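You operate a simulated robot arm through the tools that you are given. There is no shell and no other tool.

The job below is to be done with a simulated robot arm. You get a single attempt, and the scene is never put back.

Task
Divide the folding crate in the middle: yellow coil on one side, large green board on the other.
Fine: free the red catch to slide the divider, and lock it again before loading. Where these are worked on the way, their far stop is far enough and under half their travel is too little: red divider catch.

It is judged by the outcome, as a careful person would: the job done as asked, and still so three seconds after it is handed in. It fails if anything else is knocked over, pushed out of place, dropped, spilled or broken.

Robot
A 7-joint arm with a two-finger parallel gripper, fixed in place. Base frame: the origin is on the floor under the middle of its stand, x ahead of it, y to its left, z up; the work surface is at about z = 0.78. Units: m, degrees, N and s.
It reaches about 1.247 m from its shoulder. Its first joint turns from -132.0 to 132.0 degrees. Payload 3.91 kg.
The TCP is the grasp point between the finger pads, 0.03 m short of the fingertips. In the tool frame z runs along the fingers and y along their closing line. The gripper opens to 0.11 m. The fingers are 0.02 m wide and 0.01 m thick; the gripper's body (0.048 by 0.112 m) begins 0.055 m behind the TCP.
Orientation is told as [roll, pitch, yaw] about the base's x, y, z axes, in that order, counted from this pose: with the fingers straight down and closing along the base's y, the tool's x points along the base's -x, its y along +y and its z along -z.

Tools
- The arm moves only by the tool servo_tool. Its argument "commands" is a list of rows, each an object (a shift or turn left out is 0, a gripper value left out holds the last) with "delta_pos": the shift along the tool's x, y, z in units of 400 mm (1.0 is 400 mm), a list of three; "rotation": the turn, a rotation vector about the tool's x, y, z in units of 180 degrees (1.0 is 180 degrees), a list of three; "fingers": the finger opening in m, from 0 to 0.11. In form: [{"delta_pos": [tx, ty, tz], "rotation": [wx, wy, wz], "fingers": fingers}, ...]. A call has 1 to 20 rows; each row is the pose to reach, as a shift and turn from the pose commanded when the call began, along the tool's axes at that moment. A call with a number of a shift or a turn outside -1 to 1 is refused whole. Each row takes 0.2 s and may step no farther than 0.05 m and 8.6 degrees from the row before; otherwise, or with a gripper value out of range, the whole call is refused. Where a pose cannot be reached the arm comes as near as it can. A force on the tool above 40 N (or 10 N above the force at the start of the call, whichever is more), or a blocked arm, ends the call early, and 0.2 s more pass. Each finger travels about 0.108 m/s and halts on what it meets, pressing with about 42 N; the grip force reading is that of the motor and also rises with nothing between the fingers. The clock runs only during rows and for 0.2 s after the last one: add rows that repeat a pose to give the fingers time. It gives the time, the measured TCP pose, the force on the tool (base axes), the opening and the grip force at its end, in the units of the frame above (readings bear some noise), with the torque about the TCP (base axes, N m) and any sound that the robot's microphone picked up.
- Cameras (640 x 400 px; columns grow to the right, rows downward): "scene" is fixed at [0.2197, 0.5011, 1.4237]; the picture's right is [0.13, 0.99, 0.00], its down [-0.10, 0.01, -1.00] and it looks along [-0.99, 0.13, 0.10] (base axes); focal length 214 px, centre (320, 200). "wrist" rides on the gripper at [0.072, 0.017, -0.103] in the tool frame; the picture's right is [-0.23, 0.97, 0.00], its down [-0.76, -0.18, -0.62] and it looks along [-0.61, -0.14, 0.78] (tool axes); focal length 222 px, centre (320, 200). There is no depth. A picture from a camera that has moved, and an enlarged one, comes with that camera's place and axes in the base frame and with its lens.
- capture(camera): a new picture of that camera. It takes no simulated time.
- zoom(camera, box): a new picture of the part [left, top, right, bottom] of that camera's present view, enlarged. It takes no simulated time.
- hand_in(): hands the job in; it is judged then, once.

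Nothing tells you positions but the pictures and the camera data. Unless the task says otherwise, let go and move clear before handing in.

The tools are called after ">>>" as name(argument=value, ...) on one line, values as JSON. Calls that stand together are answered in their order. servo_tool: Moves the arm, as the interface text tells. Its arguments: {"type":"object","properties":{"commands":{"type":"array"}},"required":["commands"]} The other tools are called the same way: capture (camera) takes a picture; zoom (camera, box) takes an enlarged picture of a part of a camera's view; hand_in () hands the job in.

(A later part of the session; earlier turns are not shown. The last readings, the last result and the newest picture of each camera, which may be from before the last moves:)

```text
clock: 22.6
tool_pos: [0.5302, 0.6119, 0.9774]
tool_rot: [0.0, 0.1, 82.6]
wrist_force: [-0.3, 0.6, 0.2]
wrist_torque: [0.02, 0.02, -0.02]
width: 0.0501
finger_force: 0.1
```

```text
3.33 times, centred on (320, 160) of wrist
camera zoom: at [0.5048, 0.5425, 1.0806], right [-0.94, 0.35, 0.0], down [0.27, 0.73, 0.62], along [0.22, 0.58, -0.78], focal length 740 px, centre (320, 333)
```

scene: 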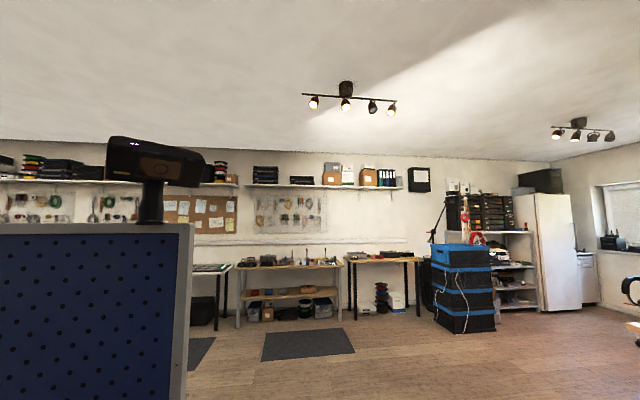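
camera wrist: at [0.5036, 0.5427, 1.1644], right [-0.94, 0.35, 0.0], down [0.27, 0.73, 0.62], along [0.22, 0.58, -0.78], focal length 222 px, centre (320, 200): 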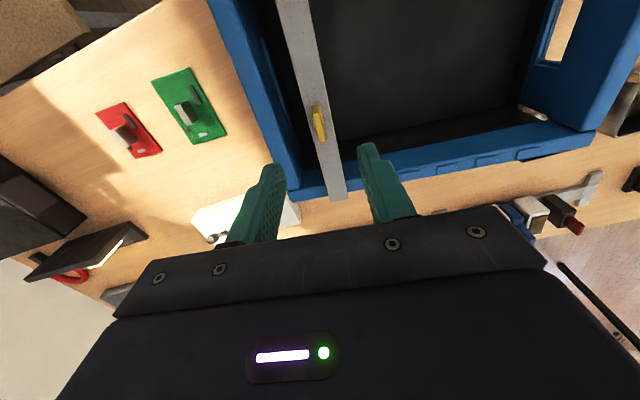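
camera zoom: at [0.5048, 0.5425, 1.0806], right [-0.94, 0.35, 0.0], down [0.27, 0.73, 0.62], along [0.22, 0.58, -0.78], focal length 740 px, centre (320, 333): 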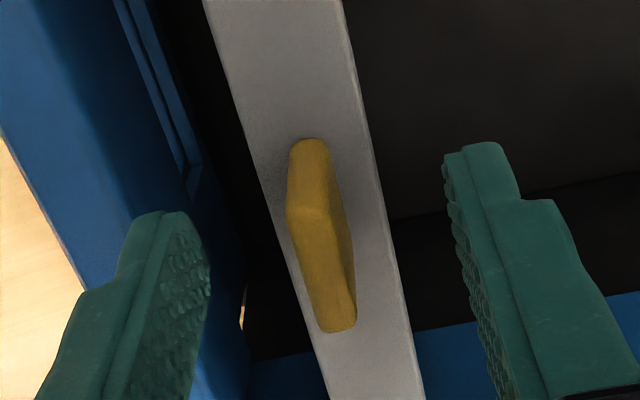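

The fin sits between the fingers. I'll close on it.

>>> servo_tool(commands=[{"delta_pos": [0, 0, 0], "fingers": 0.0}, {"delta_pos": [0, 0, 0], "fingers": 0.0}, {"delta_pos": [0, 0, 0], "fingers": 0.0}])

>>> zoom(camera="wrist", box=[240, 100, 400, 220])

>>> capture(camera="wrist")

```text
clock: 23.4
tool_pos: [0.5314, 0.6126, 0.9776]
tool_rot: [0.0, -0.1, 82.7]
wrist_force: [0.6, -1.1, -1.2]
wrist_torque: [0.18, -0.05, 0.66]
width: 0.0075
finger_force: 41.8
```

```text
3.33 times, centred on (320, 160) of wrist
camera zoom: at [0.5048, 0.5425, 1.0807], right [-0.94, 0.35, 0.0], down [0.27, 0.73, 0.62], along [0.22, 0.58, -0.78], focal length 740 px, centre (320, 333)
```

zoom: 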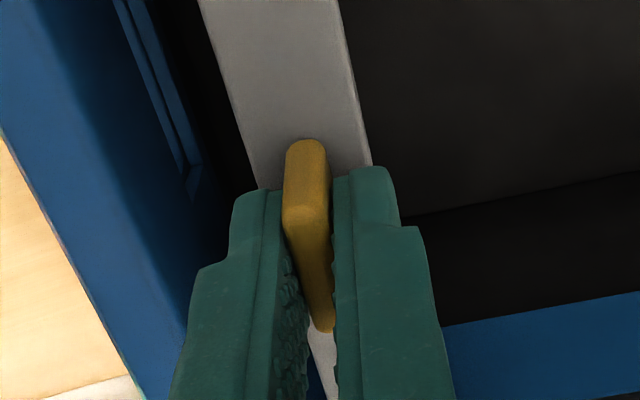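

```text
taken
camera wrist: at [0.5048, 0.5425, 1.0807], right [-0.94, 0.35, 0.0], down [0.27, 0.73, 0.62], along [0.22, 0.58, -0.78], focal length 222 px, centre (320, 200)
```

wrist: 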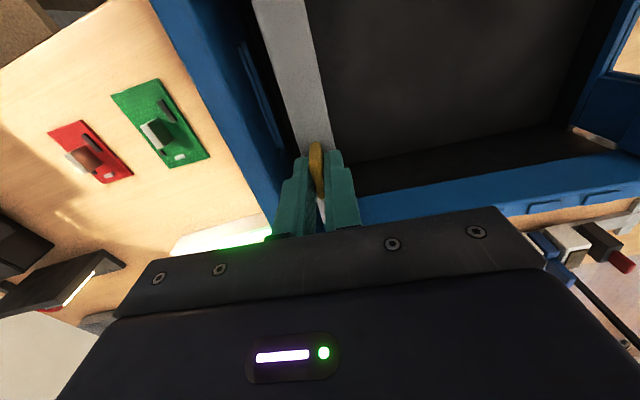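

The grip on the fin is good (7.5 mm). Before sliding, I'll use this hold on the divider to ease the crate's far end back toward +y by about what I displaced it.

>>> servo_tool(commands=[{"delta_pos": [-0.01, 0, 0], "rotation": [0, 0, -0.002]}, {"delta_pos": [-0.02, 0, 0], "rotation": [0, 0, -0.005]}, {"delta_pos": [-0.03, 0, 0], "rotation": [0, 0, -0.008]}, {"delta_pos": [-0.0375, 0, 0], "rotation": [0, 0, -0.011]}])

>>> capture(camera="wrist")

>>> zoom(camera="wrist", box=[240, 100, 400, 220])

```text
clock: 24.4
tool_pos: [0.5318, 0.6268, 0.977]
tool_rot: [0.0, 0.0, 84.6]
wrist_force: [-0.4, 0.0, -0.2]
wrist_torque: [0.3, -0.11, 0.08]
width: 0.0076
finger_force: 42.2
```

```text
taken
camera wrist: at [0.5091, 0.5564, 1.0809], right [-0.95, 0.32, 0.0], down [0.25, 0.74, 0.62], along [0.2, 0.59, -0.78], focal length 222 px, centre (320, 200)
```

wrist: 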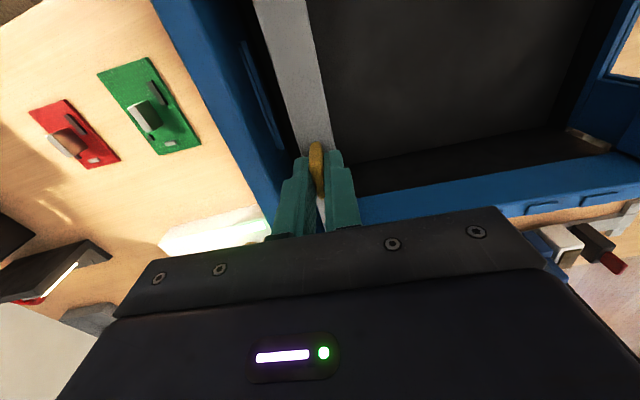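

```text
3.33 times, centred on (320, 160) of wrist
camera zoom: at [0.5091, 0.5564, 1.0809], right [-0.95, 0.32, 0.0], down [0.25, 0.74, 0.62], along [0.2, 0.59, -0.78], focal length 740 px, centre (320, 333)
```

zoom: 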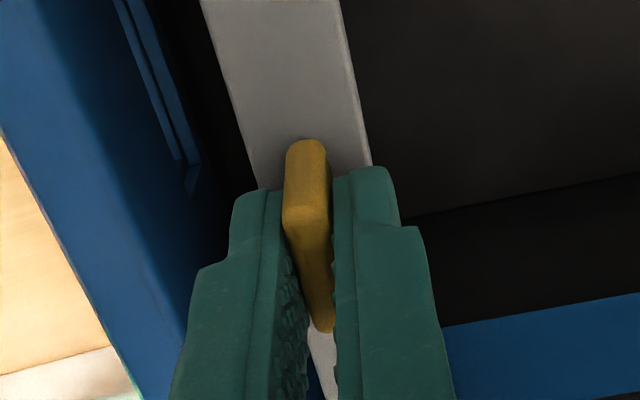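

The crate followed and is back very near its original pose. Now I'll slide the divider along the crate axis by one pad (0.042 m) and check that the crate stays put.

>>> servo_tool(commands=[{"delta_pos": [0, 0.02, 0]}, {"delta_pos": [0, 0.045, 0]}, {"delta_pos": [0, 0.075, 0]}, {"delta_pos": [0, 0.105, 0]}])

>>> capture(camera="wrist")

```text
clock: 25.4
tool_pos: [0.4906, 0.6307, 0.9783]
tool_rot: [0.0, 0.0, 84.7]
wrist_force: [-0.1, -0.1, -0.4]
wrist_torque: [0.62, -0.09, 0.03]
width: 0.0079
finger_force: 41.6
```

```text
taken
camera wrist: at [0.4669, 0.5604, 1.0809], right [-0.95, 0.32, 0.0], down [0.25, 0.74, 0.62], along [0.2, 0.59, -0.78], focal length 222 px, centre (320, 200)
```

wrist: 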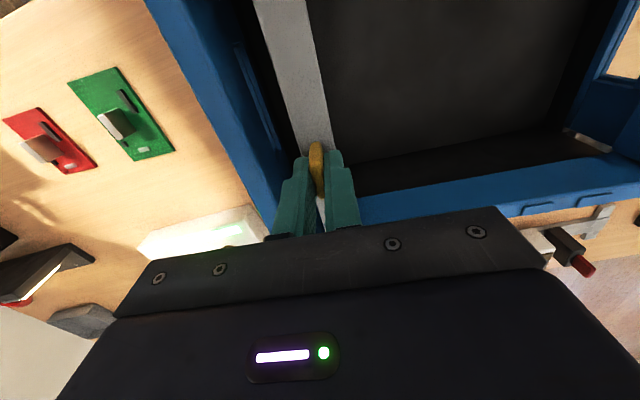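

The crate was dragged along, about 35 mm with only about 7 mm of relative sliding, so the divider isn't sliding freely. I'll let go, lift, and inspect the catch before doing anything more.

>>> servo_tool(commands=[{"delta_pos": [0, 0, 0], "fingers": 0.05}, {"delta_pos": [0, 0, 0], "fingers": 0.05}, {"delta_pos": [0.03, 0, -0.1], "fingers": 0.05}, {"delta_pos": [0.12, 0, -0.16], "fingers": 0.05}, {"delta_pos": [0.21, 0, -0.22], "fingers": 0.05}, {"delta_pos": [0.3, 0, -0.27], "fingers": 0.05}])

>>> capture(camera="wrist")

>>> zoom(camera="wrist", box=[240, 60, 440, 220])

```text
clock: 26.8
tool_pos: [0.4791, 0.512, 1.0857]
tool_rot: [0.0, 0.1, 84.7]
wrist_force: [-1.2, 0.1, -1.0]
wrist_torque: [-0.02, 0.01, 0.01]
width: 0.0503
finger_force: 0.1
```

```text
taken
camera wrist: at [0.4557, 0.4408, 1.1893], right [-0.95, 0.32, 0.0], down [0.25, 0.74, 0.62], along [0.2, 0.59, -0.78], focal length 222 px, centre (320, 200)
```

wrist: 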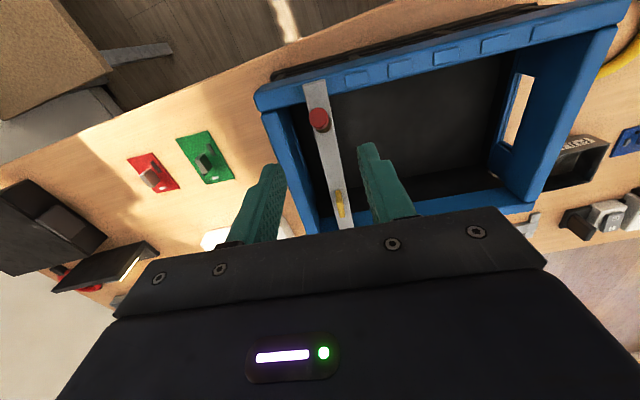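

```text
2.50 times, centred on (340, 140) of wrist
camera zoom: at [0.4557, 0.4408, 1.1893], right [-0.95, 0.32, 0.0], down [0.25, 0.74, 0.62], along [0.2, 0.59, -0.78], focal length 555 px, centre (270, 350)
```

zoom: 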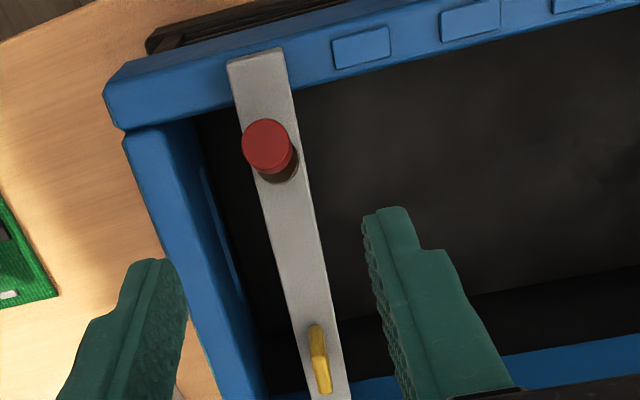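

The divider has hardly moved relative to the pads, so the crate was what slid. I'll look at the lever's tilt from the −x side (yaw 0) to judge whether it is fully thrown.

>>> servo_tool(commands=[{"delta_pos": [0.0, 0.014, 0], "rotation": [0, 0, 0.047]}, {"delta_pos": [0.0, 0.028, 0], "rotation": [0, 0, 0.094]}, {"delta_pos": [0.0, 0.056, 0], "rotation": [0, 0, 0.141]}, {"delta_pos": [0.002, 0.084, 0], "rotation": [0, 0, 0.188]}, {"delta_pos": [0.003, 0.112, 0], "rotation": [0, 0, 0.235]}, {"delta_pos": [0.005, 0.14, 0.02], "rotation": [0, 0, 0.282]}, {"delta_pos": [0.005, 0.14, 0.045], "rotation": [0, 0, 0.329]}, {"delta_pos": [0.005, 0.14, 0.07], "rotation": [0, 0, 0.376]}, {"delta_pos": [0.005, 0.14, 0.1], "rotation": [0, 0, 0.423]}, {"delta_pos": [0.005, 0.14, 0.125], "rotation": [0, 0, 0.4706]}])

>>> capture(camera="wrist")

>>> zoom(camera="wrist", box=[240, 120, 400, 230])

```text
clock: 29.0
tool_pos: [0.4245, 0.5142, 1.037]
tool_rot: [-0.1, 0.0, -0.2]
wrist_force: [-0.5, 0.5, -0.1]
wrist_torque: [0.01, 0.01, 0.02]
width: 0.0502
finger_force: 0.1
```

```text
taken
camera wrist: at [0.3518, 0.5317, 1.1389], right [0.23, 0.97, 0.0], down [0.76, -0.18, 0.62], along [0.61, -0.14, -0.78], focal length 222 px, centre (320, 200)
```

wrist: 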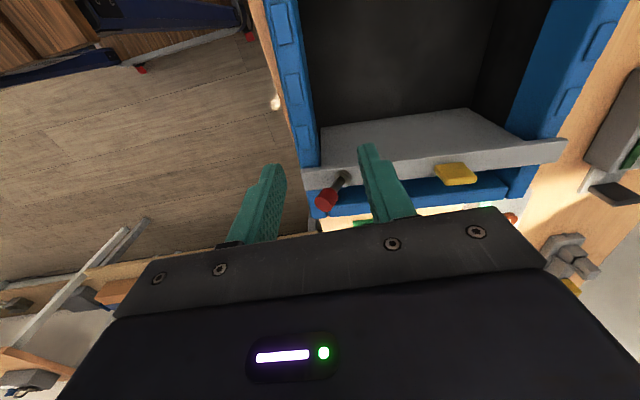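

```text
3.64 times, centred on (320, 175) of wrist
camera zoom: at [0.3518, 0.5317, 1.1389], right [0.23, 0.97, 0.0], down [0.76, -0.18, 0.62], along [0.61, -0.14, -0.78], focal length 808 px, centre (320, 291)
```

zoom: 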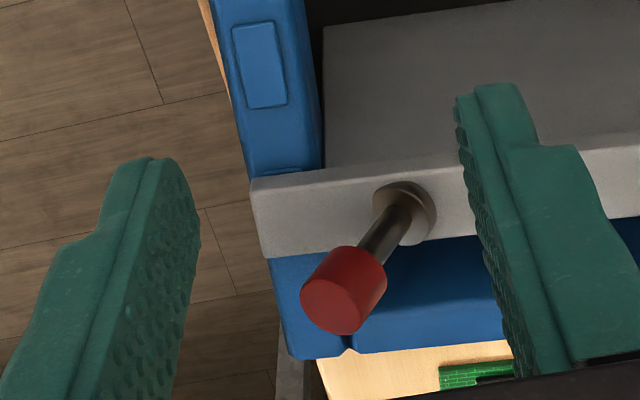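

The lever leans −28.7°, the mirror image of its start, so it is fully thrown. The crate may have followed simply because I pulled too fast against a stiff slide. I'll grip the fin along y this time (yaw ≈ −5°), so that I can watch the bar against the rim pads, and pull very slowly.

>>> servo_tool(commands=[{"delta_pos": [-0.041, 0.073, 0.0], "rotation": [0, 0, 0.007], "fingers": 0.07}, {"delta_pos": [-0.082, 0.146, 0.0], "rotation": [0, 0, 0.014], "fingers": 0.07}, {"delta_pos": [-0.123, 0.219, 0.0], "rotation": [0, 0, 0.021], "fingers": 0.07}, {"delta_pos": [-0.164, 0.2895, 0.0], "rotation": [0, 0, 0.0283], "fingers": 0.07}])

>>> capture(camera="wrist")

>>> zoom(camera="wrist", box=[240, 120, 400, 230])

```text
clock: 30.0
tool_pos: [0.4899, 0.6304, 1.0364]
tool_rot: [-0.1, -0.1, -5.1]
wrist_force: [0.0, 0.2, 0.7]
wrist_torque: [0.01, 0.0, 0.0]
width: 0.0699
finger_force: 0.0
```

```text
taken
camera wrist: at [0.419, 0.654, 1.1399], right [0.31, 0.95, 0.0], down [0.74, -0.25, 0.62], along [0.59, -0.2, -0.78], focal length 222 px, centre (320, 200)
```

wrist: 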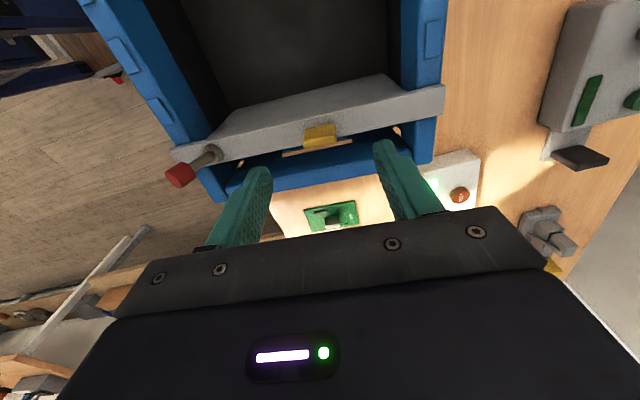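

```text
3.64 times, centred on (320, 175) of wrist
camera zoom: at [0.419, 0.654, 1.1399], right [0.31, 0.95, 0.0], down [0.74, -0.25, 0.62], along [0.59, -0.2, -0.78], focal length 808 px, centre (320, 291)
```

zoom: 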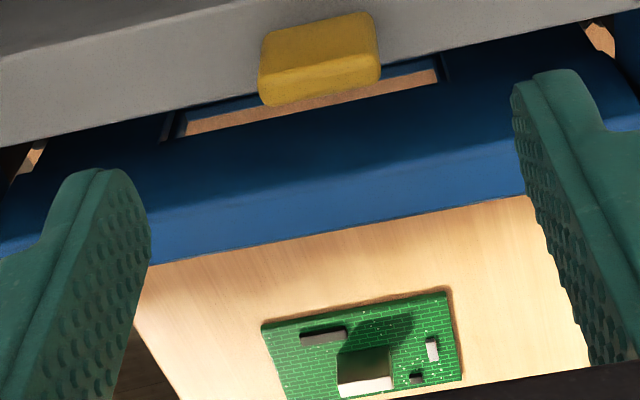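

I'm centred over the fin. I'll descend and close along its width.

>>> servo_tool(commands=[{"delta_pos": [0, 0, 0.07], "fingers": 0.06}, {"delta_pos": [0, 0, 0.142], "fingers": 0.06}, {"delta_pos": [0, 0, 0.142], "fingers": 0.0}, {"delta_pos": [0, 0, 0.142], "fingers": 0.0}, {"delta_pos": [0, 0, 0.142], "fingers": 0.0}])

>>> capture(camera="wrist")

>>> zoom(camera="wrist", box=[80, 0, 440, 240])

```text
clock: 31.2
tool_pos: [0.4911, 0.6309, 0.9781]
tool_rot: [-0.1, 0.0, -5.2]
wrist_force: [-0.1, -3.3, 0.6]
wrist_torque: [0.0, 0.21, -0.05]
width: 0.0277
finger_force: 42.4
```

```text
taken
camera wrist: at [0.419, 0.6537, 1.0819], right [0.31, 0.95, 0.0], down [0.74, -0.25, 0.62], along [0.59, -0.2, -0.78], focal length 222 px, centre (320, 200)
```

wrist: 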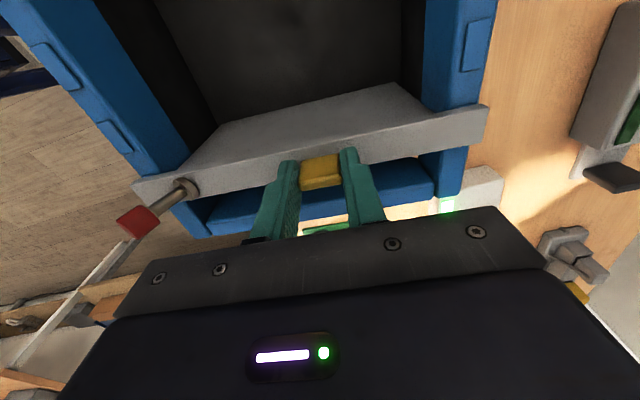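

```text
1.67 times, centred on (260, 120) of wrist
camera zoom: at [0.419, 0.6537, 1.0819], right [0.31, 0.95, 0.0], down [0.74, -0.25, 0.62], along [0.59, -0.2, -0.78], focal length 370 px, centre (420, 333)
```

zoom: 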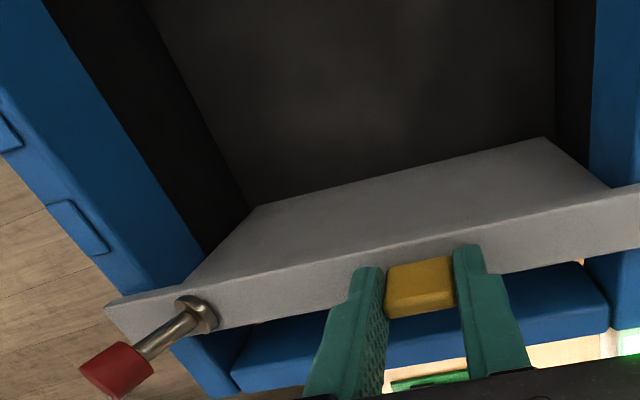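

The grip is solid (27.7 mm) and I can see the rims and pads. I'll pull slowly at 2 mm per step for 16 mm.

>>> servo_tool(commands=[{"delta_pos": [0.005, 0, 0]}, {"delta_pos": [0.01, 0, 0]}, {"delta_pos": [0.015, 0, 0]}, {"delta_pos": [0.02, 0, 0]}, {"delta_pos": [0.025, 0, 0]}, {"delta_pos": [0.03, 0, 0]}, {"delta_pos": [0.035, 0, 0]}, {"delta_pos": [0.04, 0, 0]}])

>>> capture(camera="wrist")

```text
clock: 33.0
tool_pos: [0.4741, 0.6326, 0.979]
tool_rot: [0.0, 0.0, -5.2]
wrist_force: [-0.5, 0.3, -0.1]
wrist_torque: [-0.02, -0.55, 0.05]
width: 0.0278
finger_force: 42.4
```

```text
taken
camera wrist: at [0.4026, 0.6552, 1.0822], right [0.31, 0.95, 0.0], down [0.74, -0.24, 0.62], along [0.59, -0.2, -0.78], focal length 222 px, centre (320, 200)
```

wrist: 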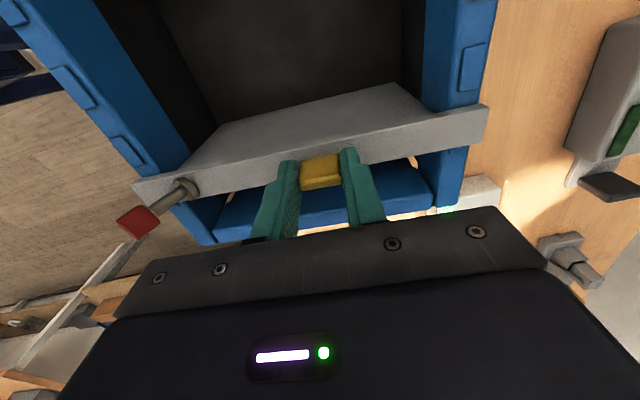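

The slow pull works: about 10 mm of relative slide against about 6 mm of crate drift. I'll go slower still, 1 mm per step, to keep the crate still.

>>> servo_tool(commands=[{"delta_pos": [0.0025, 0, 0]}, {"delta_pos": [0.005, 0, 0]}, {"delta_pos": [0.0075, 0, 0]}, {"delta_pos": [0.01, 0, 0]}, {"delta_pos": [0.0125, 0, 0]}, {"delta_pos": [0.015, 0, 0]}, {"delta_pos": [0.0175, 0, 0]}, {"delta_pos": [0.02, 0, 0]}, {"delta_pos": [0.0225, 0, 0]}, {"delta_pos": [0.025, 0, 0]}, {"delta_pos": [0.0275, 0, 0]}, {"delta_pos": [0.03, 0, 0]}, {"delta_pos": [0.0325, 0, 0]}, {"delta_pos": [0.035, 0, 0]}, {"delta_pos": [0.0375, 0, 0]}, {"delta_pos": [0.04, 0, 0]}, {"delta_pos": [0.0425, 0, 0]}, {"delta_pos": [0.045, 0, 0]}, {"delta_pos": [0.0475, 0, 0]}, {"delta_pos": [0.05, 0, 0]}])

>>> capture(camera="wrist")

```text
clock: 37.2
tool_pos: [0.4543, 0.635, 0.9781]
tool_rot: [0.0, 0.0, -5.1]
wrist_force: [0.5, 0.4, 0.0]
wrist_torque: [0.14, -0.87, -0.01]
width: 0.0276
finger_force: 42.0
```

```text
taken
camera wrist: at [0.383, 0.657, 1.0823], right [0.31, 0.95, 0.0], down [0.74, -0.24, 0.62], along [0.59, -0.2, -0.78], focal length 222 px, centre (320, 200)
```

wrist: 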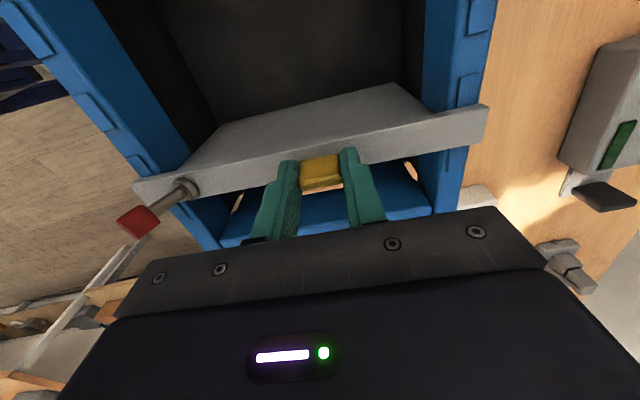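

The slide is stiff: slow pulls give about 60% relative motion, while fast moves carry the crate along. So I'll ratchet: a quick move back carries the crate toward its original place, then slow pulls slide the divider. First comes the quick return of the crate.

>>> servo_tool(commands=[{"delta_pos": [-0.05, 0, 0]}, {"delta_pos": [-0.1, 0, 0]}, {"delta_pos": [-0.15, 0, 0]}])

>>> capture(camera="wrist")

```text
clock: 38.0
tool_pos: [0.5135, 0.6292, 0.9797]
tool_rot: [0.0, 0.0, -5.0]
wrist_force: [0.2, 1.9, 0.7]
wrist_torque: [0.04, -0.48, 0.01]
width: 0.0273
finger_force: 42.2
```

```text
taken
camera wrist: at [0.4428, 0.6518, 1.0828], right [0.31, 0.95, 0.0], down [0.74, -0.25, 0.62], along [0.59, -0.2, -0.78], focal length 222 px, centre (320, 200)
```

wrist: 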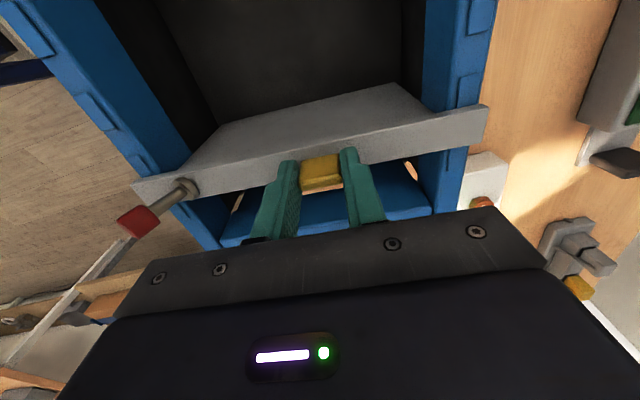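

The quick return carried the crate with almost no relative loss, and it is now about 7 mm past its original place. Now a slow pull (2 mm per step) with a quick corrective return at the end.

>>> servo_tool(commands=[{"delta_pos": [0.005, 0, 0]}, {"delta_pos": [0.01, 0, 0]}, {"delta_pos": [0.015, 0, 0]}, {"delta_pos": [0.02, 0, 0]}, {"delta_pos": [0.025, 0, 0]}, {"delta_pos": [0.03, 0, 0]}, {"delta_pos": [0.035, 0, 0]}, {"delta_pos": [0.04, 0, 0]}, {"delta_pos": [0.045, 0, 0]}, {"delta_pos": [0.05, 0, 0]}, {"delta_pos": [0.055, 0, 0]}, {"delta_pos": [0.06, 0, 0]}, {"delta_pos": [0.065, 0, 0]}, {"delta_pos": [0.07, 0, 0]}, {"delta_pos": [0.075, 0, 0]}, {"delta_pos": [0.08, 0, 0]}, {"delta_pos": [0.085, 0, 0]}, {"delta_pos": [0.09, 0, 0]}, {"delta_pos": [0.06, 0, 0]}])

>>> capture(camera="wrist")

```text
clock: 42.0
tool_pos: [0.489, 0.6313, 0.9787]
tool_rot: [0.0, 0.0, -5.2]
wrist_force: [-0.5, 0.3, 0.1]
wrist_torque: [0.03, 0.04, -0.11]
width: 0.0274
finger_force: 41.6
```

```text
taken
camera wrist: at [0.4187, 0.6538, 1.0822], right [0.31, 0.95, 0.0], down [0.74, -0.24, 0.62], along [0.59, -0.2, -0.78], focal length 222 px, centre (320, 200)
```

wrist: 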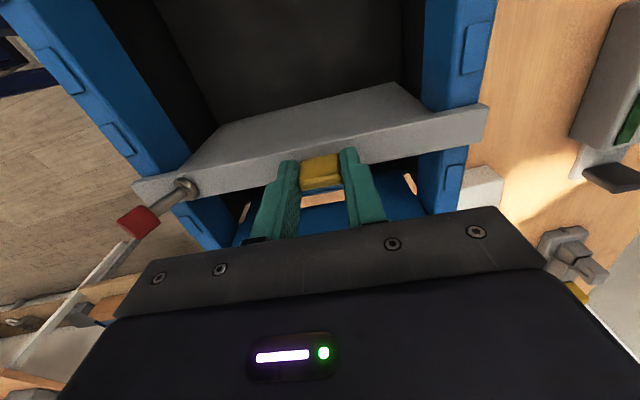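

The divider has moved one pad (the pad picture now matches the start view shifted by one). The crate is about 5 mm from its original spot. I'll continue with the same ratchet.

>>> servo_tool(commands=[{"delta_pos": [0.006, 0, 0]}, {"delta_pos": [0.012, 0, 0]}, {"delta_pos": [0.018, 0, 0]}, {"delta_pos": [0.024, 0, 0]}, {"delta_pos": [0.03, 0, 0]}, {"delta_pos": [0.036, 0, 0]}, {"delta_pos": [0.042, 0, 0]}, {"delta_pos": [0.048, 0, 0]}, {"delta_pos": [0.054, 0, 0]}, {"delta_pos": [0.06, 0, 0]}, {"delta_pos": [0.066, 0, 0]}, {"delta_pos": [0.072, 0, 0]}, {"delta_pos": [0.078, 0, 0]}, {"delta_pos": [0.084, 0, 0]}, {"delta_pos": [0.09, 0, 0]}, {"delta_pos": [0.096, 0, 0]}, {"delta_pos": [0.102, 0, 0]}, {"delta_pos": [0.108, 0, 0]}, {"delta_pos": [0.065, 0, 0]}])

>>> capture(camera="wrist")

```text
clock: 46.0
tool_pos: [0.4633, 0.6325, 0.9785]
tool_rot: [-0.1, 0.0, -5.2]
wrist_force: [0.5, 0.0, 0.7]
wrist_torque: [0.07, 0.56, -0.08]
width: 0.0276
finger_force: 42.1
```

```text
taken
camera wrist: at [0.3927, 0.656, 1.0823], right [0.31, 0.95, 0.0], down [0.74, -0.25, 0.62], along [0.59, -0.2, -0.78], focal length 222 px, centre (320, 200)
```

wrist: 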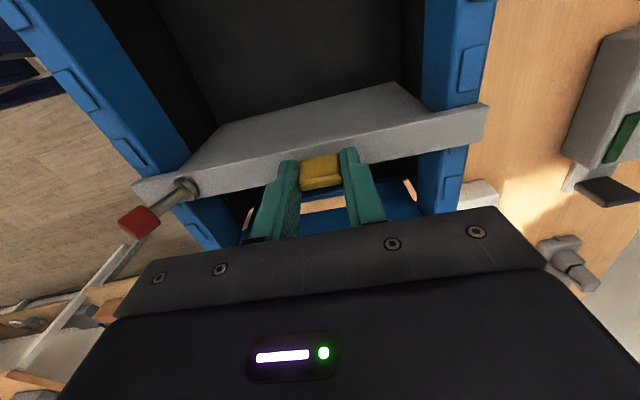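

At 2.4 mm per step it was less efficient (about 11 mm relative), so the pull needs to be slower. I'll return the crate quickly first, then pull at 1.6 mm per step.

>>> servo_tool(commands=[{"delta_pos": [-0.0625, 0, 0]}, {"delta_pos": [-0.0585, 0, 0]}, {"delta_pos": [-0.0545, 0, 0]}, {"delta_pos": [-0.0505, 0, 0]}, {"delta_pos": [-0.0465, 0, 0]}, {"delta_pos": [-0.0425, 0, 0]}, {"delta_pos": [-0.0385, 0, 0]}, {"delta_pos": [-0.0345, 0, 0]}, {"delta_pos": [-0.0305, 0, 0]}, {"delta_pos": [-0.0265, 0, 0]}, {"delta_pos": [-0.0225, 0, 0]}, {"delta_pos": [-0.0185, 0, 0]}, {"delta_pos": [-0.0145, 0, 0]}, {"delta_pos": [-0.0105, 0, 0]}, {"delta_pos": [-0.0065, 0, 0]}, {"delta_pos": [-0.0025, 0, 0]}, {"delta_pos": [0.0015, 0, 0]}, {"delta_pos": [0.0055, 0, 0]}, {"delta_pos": [0.0095, 0, 0]}, {"delta_pos": [0.0135, 0, 0]}])

>>> capture(camera="wrist")

```text
clock: 50.2
tool_pos: [0.4592, 0.6332, 0.9793]
tool_rot: [0.0, 0.0, -5.2]
wrist_force: [1.2, -1.0, 0.5]
wrist_torque: [0.01, -0.28, -0.13]
width: 0.0277
finger_force: 41.9
```

```text
taken
camera wrist: at [0.3875, 0.6562, 1.0823], right [0.31, 0.95, 0.0], down [0.74, -0.25, 0.62], along [0.59, -0.2, -0.78], focal length 222 px, centre (320, 200)
```

wrist: 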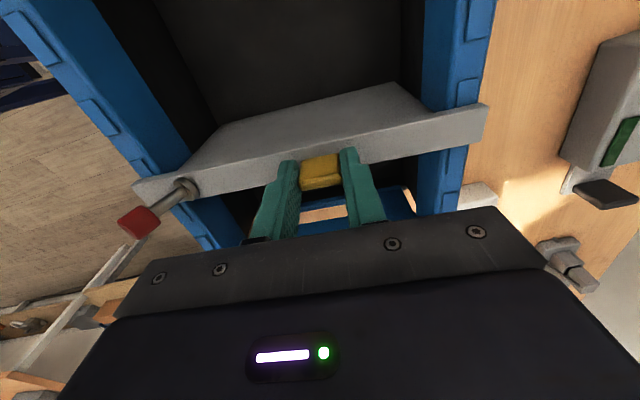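

Relative travel is about 60 mm now and the crate is about 4 mm from its original spot. The pads behave like soft detents, harder leaving than approaching. I'll continue with another return and slow pull.

>>> servo_tool(commands=[{"delta_pos": [-0.03, 0, 0]}, {"delta_pos": [-0.025, 0, 0]}, {"delta_pos": [-0.02, 0, 0]}, {"delta_pos": [-0.015, 0, 0]}, {"delta_pos": [-0.01, 0, 0]}, {"delta_pos": [-0.005, 0, 0]}, {"delta_pos": [0.0, 0, 0]}, {"delta_pos": [0.005, 0, 0]}, {"delta_pos": [0.01, 0, 0]}, {"delta_pos": [0.015, 0, 0]}, {"delta_pos": [0.02, 0, 0]}, {"delta_pos": [0.025, 0, 0]}, {"delta_pos": [0.03, 0, 0]}, {"delta_pos": [0.035, 0, 0]}, {"delta_pos": [0.04, 0, 0]}, {"delta_pos": [0.045, 0, 0]}, {"delta_pos": [0.05, 0, 0]}, {"delta_pos": [0.055, 0, 0]}, {"delta_pos": [0.06, 0, 0]}, {"delta_pos": [0.065, 0, 0]}])

>>> capture(camera="wrist")

```text
clock: 54.4
tool_pos: [0.4329, 0.6345, 0.9787]
tool_rot: [0.1, 0.0, -5.2]
wrist_force: [1.3, 0.6, 0.2]
wrist_torque: [-0.01, -0.15, -0.07]
width: 0.0271
finger_force: 41.7
```

```text
taken
camera wrist: at [0.3617, 0.6586, 1.0824], right [0.31, 0.95, 0.0], down [0.74, -0.25, 0.62], along [0.59, -0.2, -0.78], focal length 222 px, centre (320, 200)
```

wrist: 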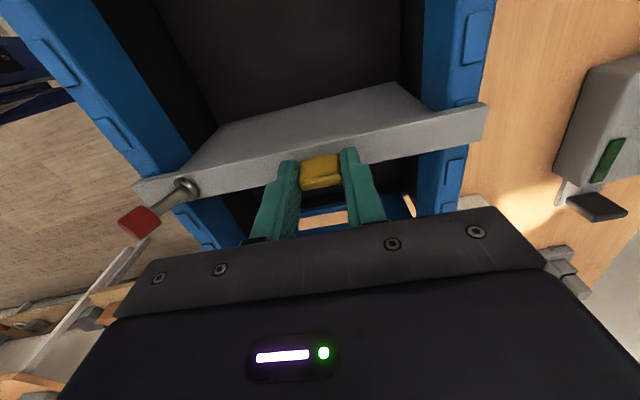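

Relative travel is about 81 mm and the crate is at about −14 mm. I'll return the crate and pull again.

>>> servo_tool(commands=[{"delta_pos": [-0.06, 0, 0]}, {"delta_pos": [-0.0555, 0, 0]}, {"delta_pos": [-0.051, 0, 0]}, {"delta_pos": [-0.0465, 0, 0]}, {"delta_pos": [-0.042, 0, 0]}, {"delta_pos": [-0.0375, 0, 0]}, {"delta_pos": [-0.033, 0, 0]}, {"delta_pos": [-0.0285, 0, 0]}, {"delta_pos": [-0.024, 0, 0]}, {"delta_pos": [-0.0195, 0, 0]}, {"delta_pos": [-0.015, 0, 0]}, {"delta_pos": [-0.0105, 0, 0]}, {"delta_pos": [-0.006, 0, 0]}, {"delta_pos": [-0.0015, 0, 0]}, {"delta_pos": [0.003, 0, 0]}, {"delta_pos": [0.0075, 0, 0]}, {"delta_pos": [0.012, 0, 0]}, {"delta_pos": [0.0165, 0, 0]}, {"delta_pos": [0.021, 0, 0]}, {"delta_pos": [0.0255, 0, 0]}])

>>> capture(camera="wrist")

```text
clock: 58.6
tool_pos: [0.4214, 0.6363, 0.9789]
tool_rot: [0.0, 0.0, -5.2]
wrist_force: [1.2, -1.5, -0.5]
wrist_torque: [-0.01, -0.23, 0.01]
width: 0.0274
finger_force: 41.9
```

```text
taken
camera wrist: at [0.3513, 0.6596, 1.0825], right [0.31, 0.95, 0.0], down [0.74, -0.24, 0.62], along [0.59, -0.2, -0.78], focal length 222 px, centre (320, 200)
```

wrist: 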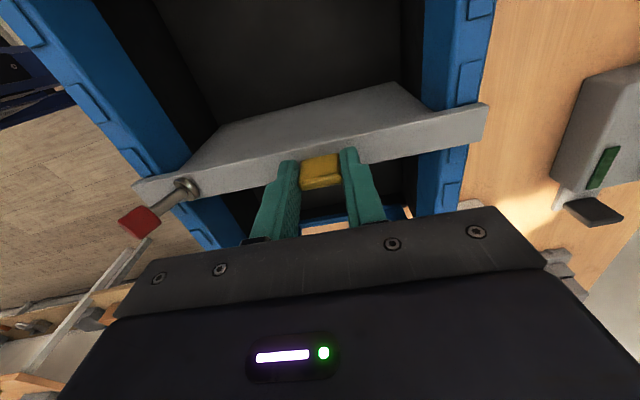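

Relative travel is about 104 mm with the crate within about 3 mm of its original place. About 22 mm remains, so one more measured pull.

>>> servo_tool(commands=[{"delta_pos": [-0.025, 0, 0]}, {"delta_pos": [-0.0205, 0, 0]}, {"delta_pos": [-0.016, 0, 0]}, {"delta_pos": [-0.0115, 0, 0]}, {"delta_pos": [-0.007, 0, 0]}, {"delta_pos": [-0.0025, 0, 0]}, {"delta_pos": [0.002, 0, 0]}, {"delta_pos": [0.0065, 0, 0]}, {"delta_pos": [0.011, 0, 0]}, {"delta_pos": [0.0155, 0, 0]}, {"delta_pos": [0.02, 0, 0]}, {"delta_pos": [0.0245, 0, 0]}, {"delta_pos": [0.029, 0, 0]}, {"delta_pos": [0.0335, 0, 0]}, {"delta_pos": [0.038, 0, 0]}])

>>> capture(camera="wrist")

```text
clock: 61.8
tool_pos: [0.4075, 0.6374, 0.9797]
tool_rot: [0.0, 0.0, -5.2]
wrist_force: [1.6, 1.2, 0.2]
wrist_torque: [0.01, -0.11, -0.04]
width: 0.0275
finger_force: 41.6
```

```text
taken
camera wrist: at [0.3365, 0.6613, 1.0825], right [0.31, 0.95, 0.0], down [0.74, -0.25, 0.62], along [0.59, -0.2, -0.78], focal length 222 px, centre (320, 200)
```

wrist: 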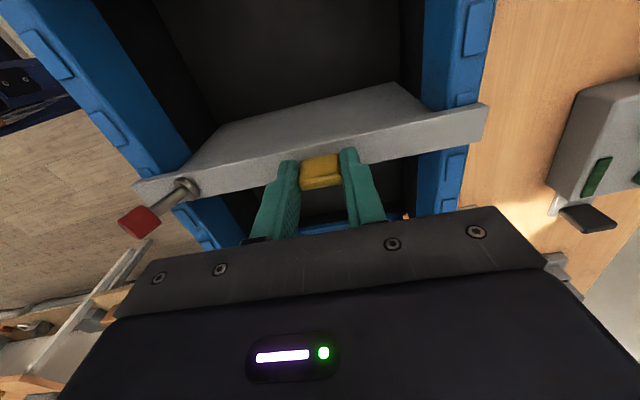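

Relative travel is about 119 mm, with about 6–8 mm left to centre on the middle pad. I'll make a short slow pull.

>>> servo_tool(commands=[{"delta_pos": [-0.01, 0, 0]}, {"delta_pos": [-0.006, 0, 0]}, {"delta_pos": [-0.002, 0, 0]}, {"delta_pos": [0.002, 0, 0]}, {"delta_pos": [0.006, 0, 0]}, {"delta_pos": [0.01, 0, 0]}, {"delta_pos": [0.014, 0, 0]}, {"delta_pos": [0.018, 0, 0]}])

>>> zoom(camera="wrist", box=[400, 0, 520, 240])

>>> zoom(camera="wrist", box=[0, 0, 280, 260])

>>> capture(camera="wrist")

```text
clock: 63.6
tool_pos: [0.4011, 0.6382, 0.9788]
tool_rot: [0.0, 0.0, -5.2]
wrist_force: [1.3, 0.2, -0.5]
wrist_torque: [-0.04, -0.26, 0.0]
width: 0.0274
finger_force: 42.0
```

```text
1.67 times, centred on (460, 120) of wrist
camera zoom: at [0.3291, 0.6616, 1.0825], right [0.31, 0.95, 0.0], down [0.74, -0.25, 0.62], along [0.59, -0.2, -0.78], focal length 370 px, centre (87, 333)
```

zoom: 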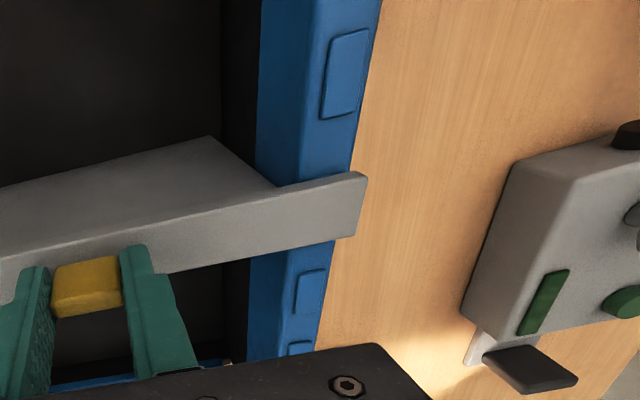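

```text
1.54 times, centred on (140, 130) of wrist
camera zoom: at [0.3291, 0.6616, 1.0825], right [0.31, 0.95, 0.0], down [0.74, -0.25, 0.62], along [0.59, -0.2, -0.78], focal length 342 px, centre (597, 308)
```

zoom: 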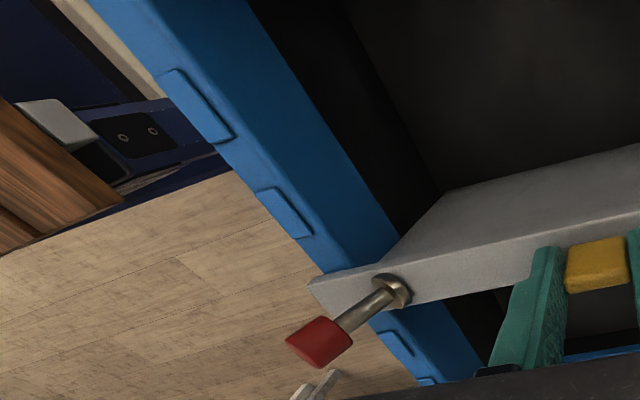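

```text
taken
camera wrist: at [0.3291, 0.6616, 1.0825], right [0.31, 0.95, 0.0], down [0.74, -0.25, 0.62], along [0.59, -0.2, -0.78], focal length 222 px, centre (320, 200)
```

wrist: 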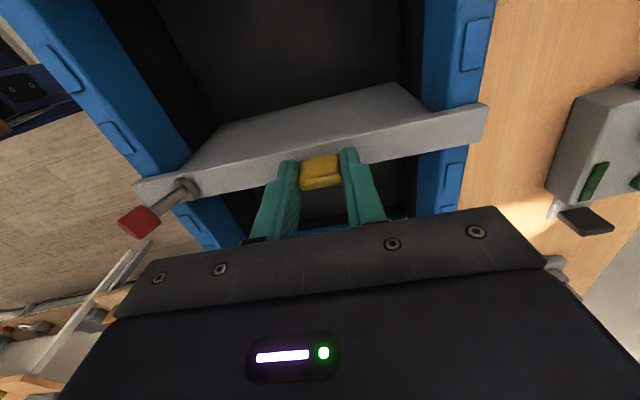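

The divider bar is now centred on the middle pad and the crate is within a few mm of its original place. Next I'll release the fin, lift, and move to the −y side of the knob with the fingers closed, ready to relock.

>>> servo_tool(commands=[{"delta_pos": [0, 0, 0], "fingers": 0.06}, {"delta_pos": [0, 0, 0], "fingers": 0.06}, {"delta_pos": [0, 0, -0.08], "fingers": 0.06}, {"delta_pos": [0, 0, -0.16], "fingers": 0.06}, {"delta_pos": [0, -0.1, -0.16], "fingers": 0.03}, {"delta_pos": [0, -0.2, -0.16], "fingers": 0.0}, {"delta_pos": [0, -0.3, -0.16], "fingers": 0.0}, {"delta_pos": [0, -0.395, -0.16], "fingers": 0.0}, {"delta_pos": [0, -0.395, -0.16], "fingers": 0.0}])

>>> capture(camera="wrist")

>>> zoom(camera="wrist", box=[260, 100, 440, 220])

```text
clock: 65.6
tool_pos: [0.3872, 0.4804, 1.0431]
tool_rot: [-0.1, 0.0, -5.2]
wrist_force: [0.1, 0.1, -0.6]
wrist_torque: [-0.04, -0.01, -0.03]
width: 0.0
finger_force: 37.9
```

```text
taken
camera wrist: at [0.3157, 0.504, 1.1465], right [0.31, 0.95, 0.0], down [0.74, -0.25, 0.62], along [0.59, -0.2, -0.78], focal length 222 px, centre (320, 200)
```

wrist: 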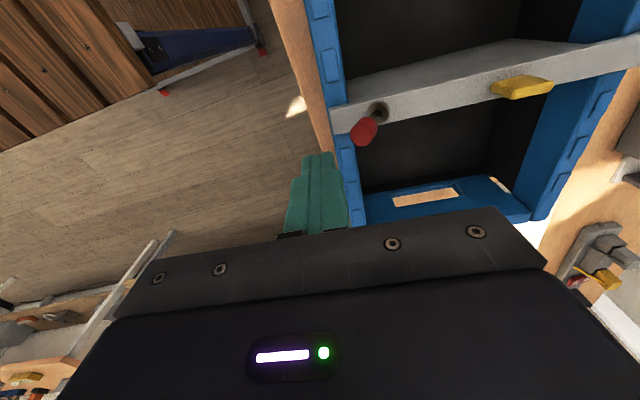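

```text
3.33 times, centred on (350, 160) of wrist
camera zoom: at [0.3157, 0.504, 1.1465], right [0.31, 0.95, 0.0], down [0.74, -0.25, 0.62], along [0.59, -0.2, -0.78], focal length 740 px, centre (220, 333)
```

zoom: 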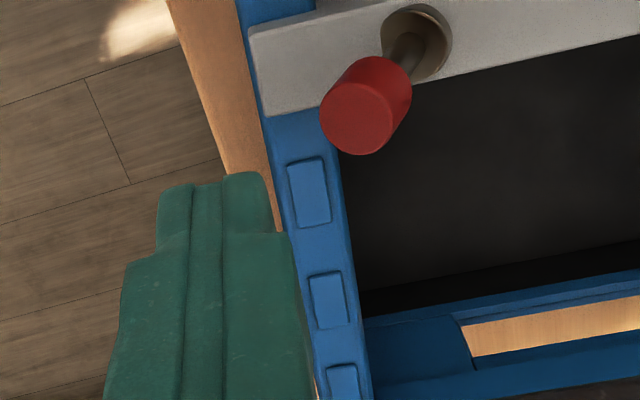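

The boss is at (0.3895, 0.533) and the knob top at (0.389, 0.513). I'll lower beside the knob and then push toward +y in small steps.

>>> servo_tool(commands=[{"delta_pos": [0, 0, 0.07]}, {"delta_pos": [0, 0, 0.143]}, {"delta_pos": [0, 0.02, 0.143]}, {"delta_pos": [0, 0.035, 0.143]}, {"delta_pos": [0, 0.05, 0.143]}, {"delta_pos": [0, 0.065, 0.143]}, {"delta_pos": [0, 0.08, 0.143]}])

>>> zoom(camera="wrist", box=[260, 100, 440, 220])

```text
clock: 67.3
tool_pos: [0.3891, 0.5144, 0.99]
tool_rot: [0.3, -0.2, -5.2]
wrist_force: [-1.0, -2.1, 12.2]
wrist_torque: [0.16, -0.02, -0.02]
width: 0.0
finger_force: 38.0
stopped in row 7: the force on the tool passed its limit at 43 N (the readings are from after the stop); the commanded pose is now the measured one
```

```text
3.33 times, centred on (350, 160) of wrist
camera zoom: at [0.3179, 0.5372, 1.0928], right [0.31, 0.95, 0.01], down [0.74, -0.25, 0.62], along [0.59, -0.19, -0.78], focal length 740 px, centre (220, 333)
```

zoom: 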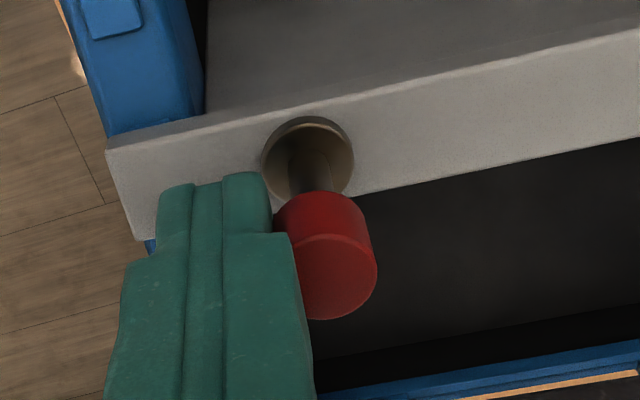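

The tip rode up on the collar and triggered the force limit; the lever is now about vertical. I'll lift 8 mm to clear the collar and then continue pushing gently toward +y.

>>> servo_tool(commands=[{"delta_pos": [0, -0.005, -0.01]}, {"delta_pos": [0, -0.005, -0.02]}, {"delta_pos": [0, 0.005, -0.02]}, {"delta_pos": [0, 0.015, -0.02]}, {"delta_pos": [0, 0.024, -0.02]}])

>>> zoom(camera="wrist", box=[260, 100, 440, 220])

```text
clock: 68.5
tool_pos: [0.3895, 0.5238, 0.9962]
tool_rot: [0.1, -0.2, -5.2]
wrist_force: [0.1, 0.2, 0.2]
wrist_torque: [-0.02, -0.01, -0.02]
width: 0.0001
finger_force: 37.7
```

```text
3.33 times, centred on (350, 160) of wrist
camera zoom: at [0.3187, 0.547, 1.0997], right [0.31, 0.95, 0.0], down [0.74, -0.25, 0.62], along [0.59, -0.19, -0.78], focal length 740 px, centre (220, 333)
```

zoom: 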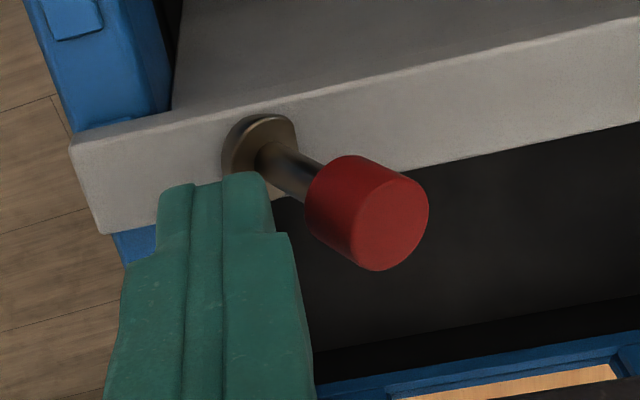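

The lever snapped over to its original locked side at about +28°, and the crate didn't move. I'll retreat up to the earlier overview pose to compare the crate with its original position.

>>> servo_tool(commands=[{"delta_pos": [0, -0.02, -0.03]}, {"delta_pos": [0, -0.02, -0.14]}, {"delta_pos": [0, -0.02, -0.25]}, {"delta_pos": [0.08, 0.05, -0.3], "rotation": [0, 0, -0.005]}, {"delta_pos": [0.15, 0.12, -0.37], "rotation": [0, 0, -0.01]}, {"delta_pos": [0.22, 0.19, -0.44], "rotation": [0, 0, -0.015]}, {"delta_pos": [0.29, 0.25, -0.51], "rotation": [0, 0, -0.02]}, {"delta_pos": [0.36, 0.31, -0.58], "rotation": [0, 0, -0.024]}, {"delta_pos": [0.43, 0.37, -0.65], "rotation": [0, 0, -0.027]}, {"delta_pos": [0.48, 0.42, -0.73], "rotation": [0, 0, -0.0289]}, {"delta_pos": [0.507, 0.441, -0.795], "rotation": [0, 0, -0.0289], "fingers": 0.11}, {"delta_pos": [0.507, 0.441, -0.795], "rotation": [0, 0, -0.0289], "fingers": 0.11}])

>>> capture(camera="wrist")

>>> zoom(camera="wrist", box=[220, 70, 400, 240])

```text
clock: 71.1
tool_pos: [0.2031, 0.7162, 1.3155]
tool_rot: [0.2, -0.1, 0.0]
wrist_force: [-0.5, -0.1, 0.2]
wrist_torque: [0.0, -0.02, 0.02]
width: 0.1102
finger_force: 0.0
```

```text
taken
camera wrist: at [0.1303, 0.732, 1.4186], right [0.23, 0.97, 0.0], down [0.76, -0.18, 0.62], along [0.61, -0.14, -0.78], focal length 222 px, centre (320, 200)
```

wrist: 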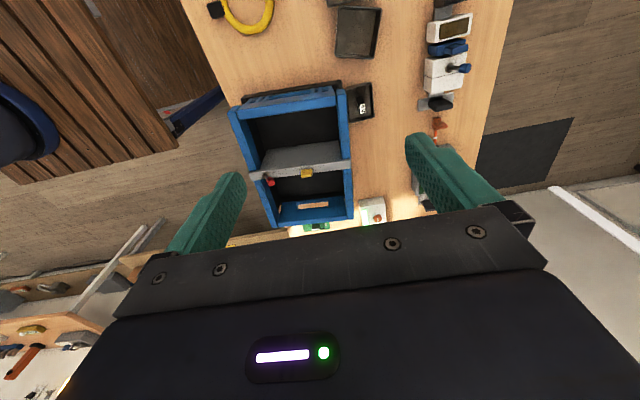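

```text
2.35 times, centred on (310, 155) of wrist
camera zoom: at [0.1303, 0.732, 1.4186], right [0.23, 0.97, 0.0], down [0.76, -0.18, 0.62], along [0.61, -0.14, -0.78], focal length 523 px, centre (344, 306)
```

zoom: 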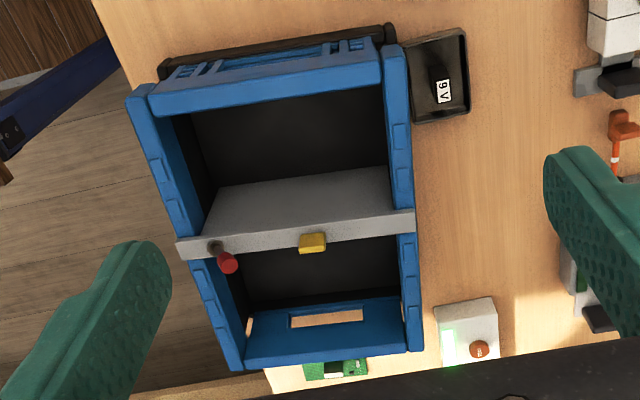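

The crate is back within about 5 mm of its original place, the divider is in the middle, and the catch is locked. Next I'll get a close view of the coil's black plug and turn to yaw 90 on the way.

>>> servo_tool(commands=[{"delta_pos": [0.0325, -0.0605, 0.06], "rotation": [0, 0, -0.0455]}, {"delta_pos": [0.065, -0.121, 0.12], "rotation": [0, 0, -0.091]}, {"delta_pos": [0.0975, -0.1814, 0.18], "rotation": [0, 0, -0.1365]}, {"delta_pos": [0.13, -0.2418, 0.24], "rotation": [0, 0, -0.182]}, {"delta_pos": [0.1625, -0.3023, 0.3], "rotation": [0, 0, -0.2275]}, {"delta_pos": [0.195, -0.3627, 0.36], "rotation": [0, 0, -0.273]}, {"delta_pos": [0.2275, -0.4232, 0.42], "rotation": [0, 0, -0.3185]}, {"delta_pos": [0.26, -0.4836, 0.48], "rotation": [0, 0, -0.364]}, {"delta_pos": [0.2925, -0.5441, 0.54], "rotation": [0, 0, -0.4095]}, {"delta_pos": [0.325, -0.6045, 0.6], "rotation": [0, 0, -0.455]}, {"delta_pos": [0.3575, -0.665, 0.6625], "rotation": [0, 0, -0.5]}])

>>> capture(camera="wrist")

>>> zoom(camera="wrist", box=[240, 40, 420, 200])

```text
clock: 73.5
tool_pos: [0.0605, 0.4493, 1.0481]
tool_rot: [0.0, -0.3, 90.2]
wrist_force: [0.4, 0.1, 0.1]
wrist_torque: [0.05, 0.02, 0.03]
width: 0.11
finger_force: 0.1
```

```text
taken
camera wrist: at [0.0431, 0.3768, 1.1508], right [-0.97, 0.22, 0.0], down [0.17, 0.76, 0.63], along [0.14, 0.61, -0.78], focal length 222 px, centre (320, 200)
```

wrist: 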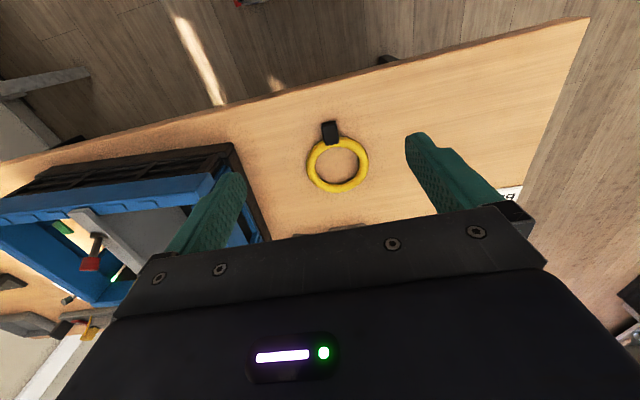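

```text
2.50 times, centred on (330, 120) of wrist
camera zoom: at [0.0431, 0.3768, 1.1508], right [-0.97, 0.22, 0.0], down [0.17, 0.76, 0.63], along [0.14, 0.61, -0.78], focal length 555 px, centre (295, 400)
```

zoom: 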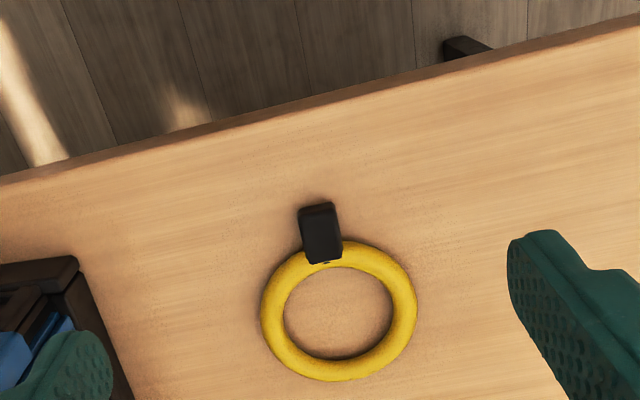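

>>> zoom(camera="wrist", box=[300, 110, 380, 200])

>>> zoom(camera="wrist", box=[310, 110, 350, 150])

```text
4.44 times, centred on (340, 155) of wrist
camera zoom: at [0.0431, 0.3768, 1.1508], right [-0.97, 0.22, 0.0], down [0.17, 0.76, 0.63], along [0.14, 0.61, -0.78], focal length 987 px, centre (231, 400)
```

zoom: 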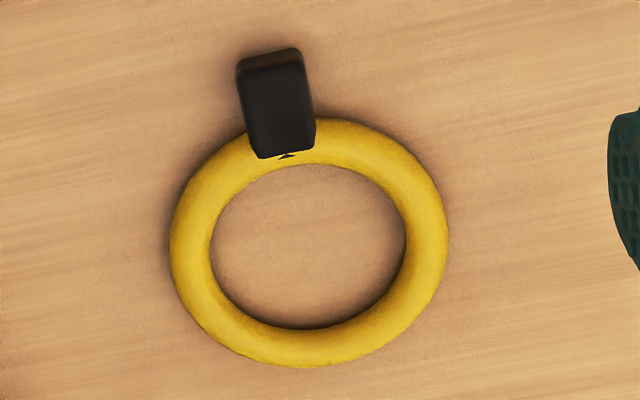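

```text
10.00 times, centred on (330, 130) of wrist
camera zoom: at [0.0431, 0.3768, 1.1508], right [-0.97, 0.22, 0.0], down [0.17, 0.76, 0.63], along [0.14, 0.61, -0.78], focal length 2221 px, centre (220, 900)
```

zoom: 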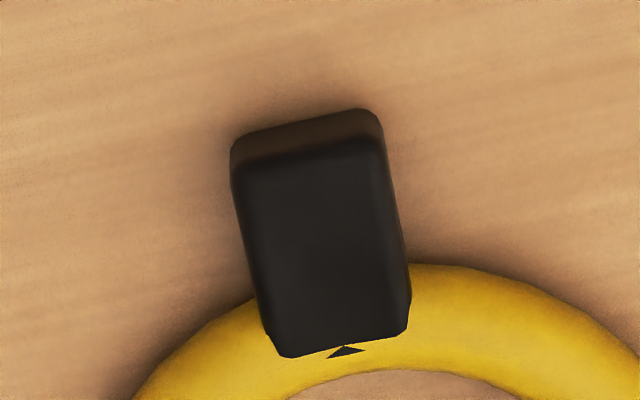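

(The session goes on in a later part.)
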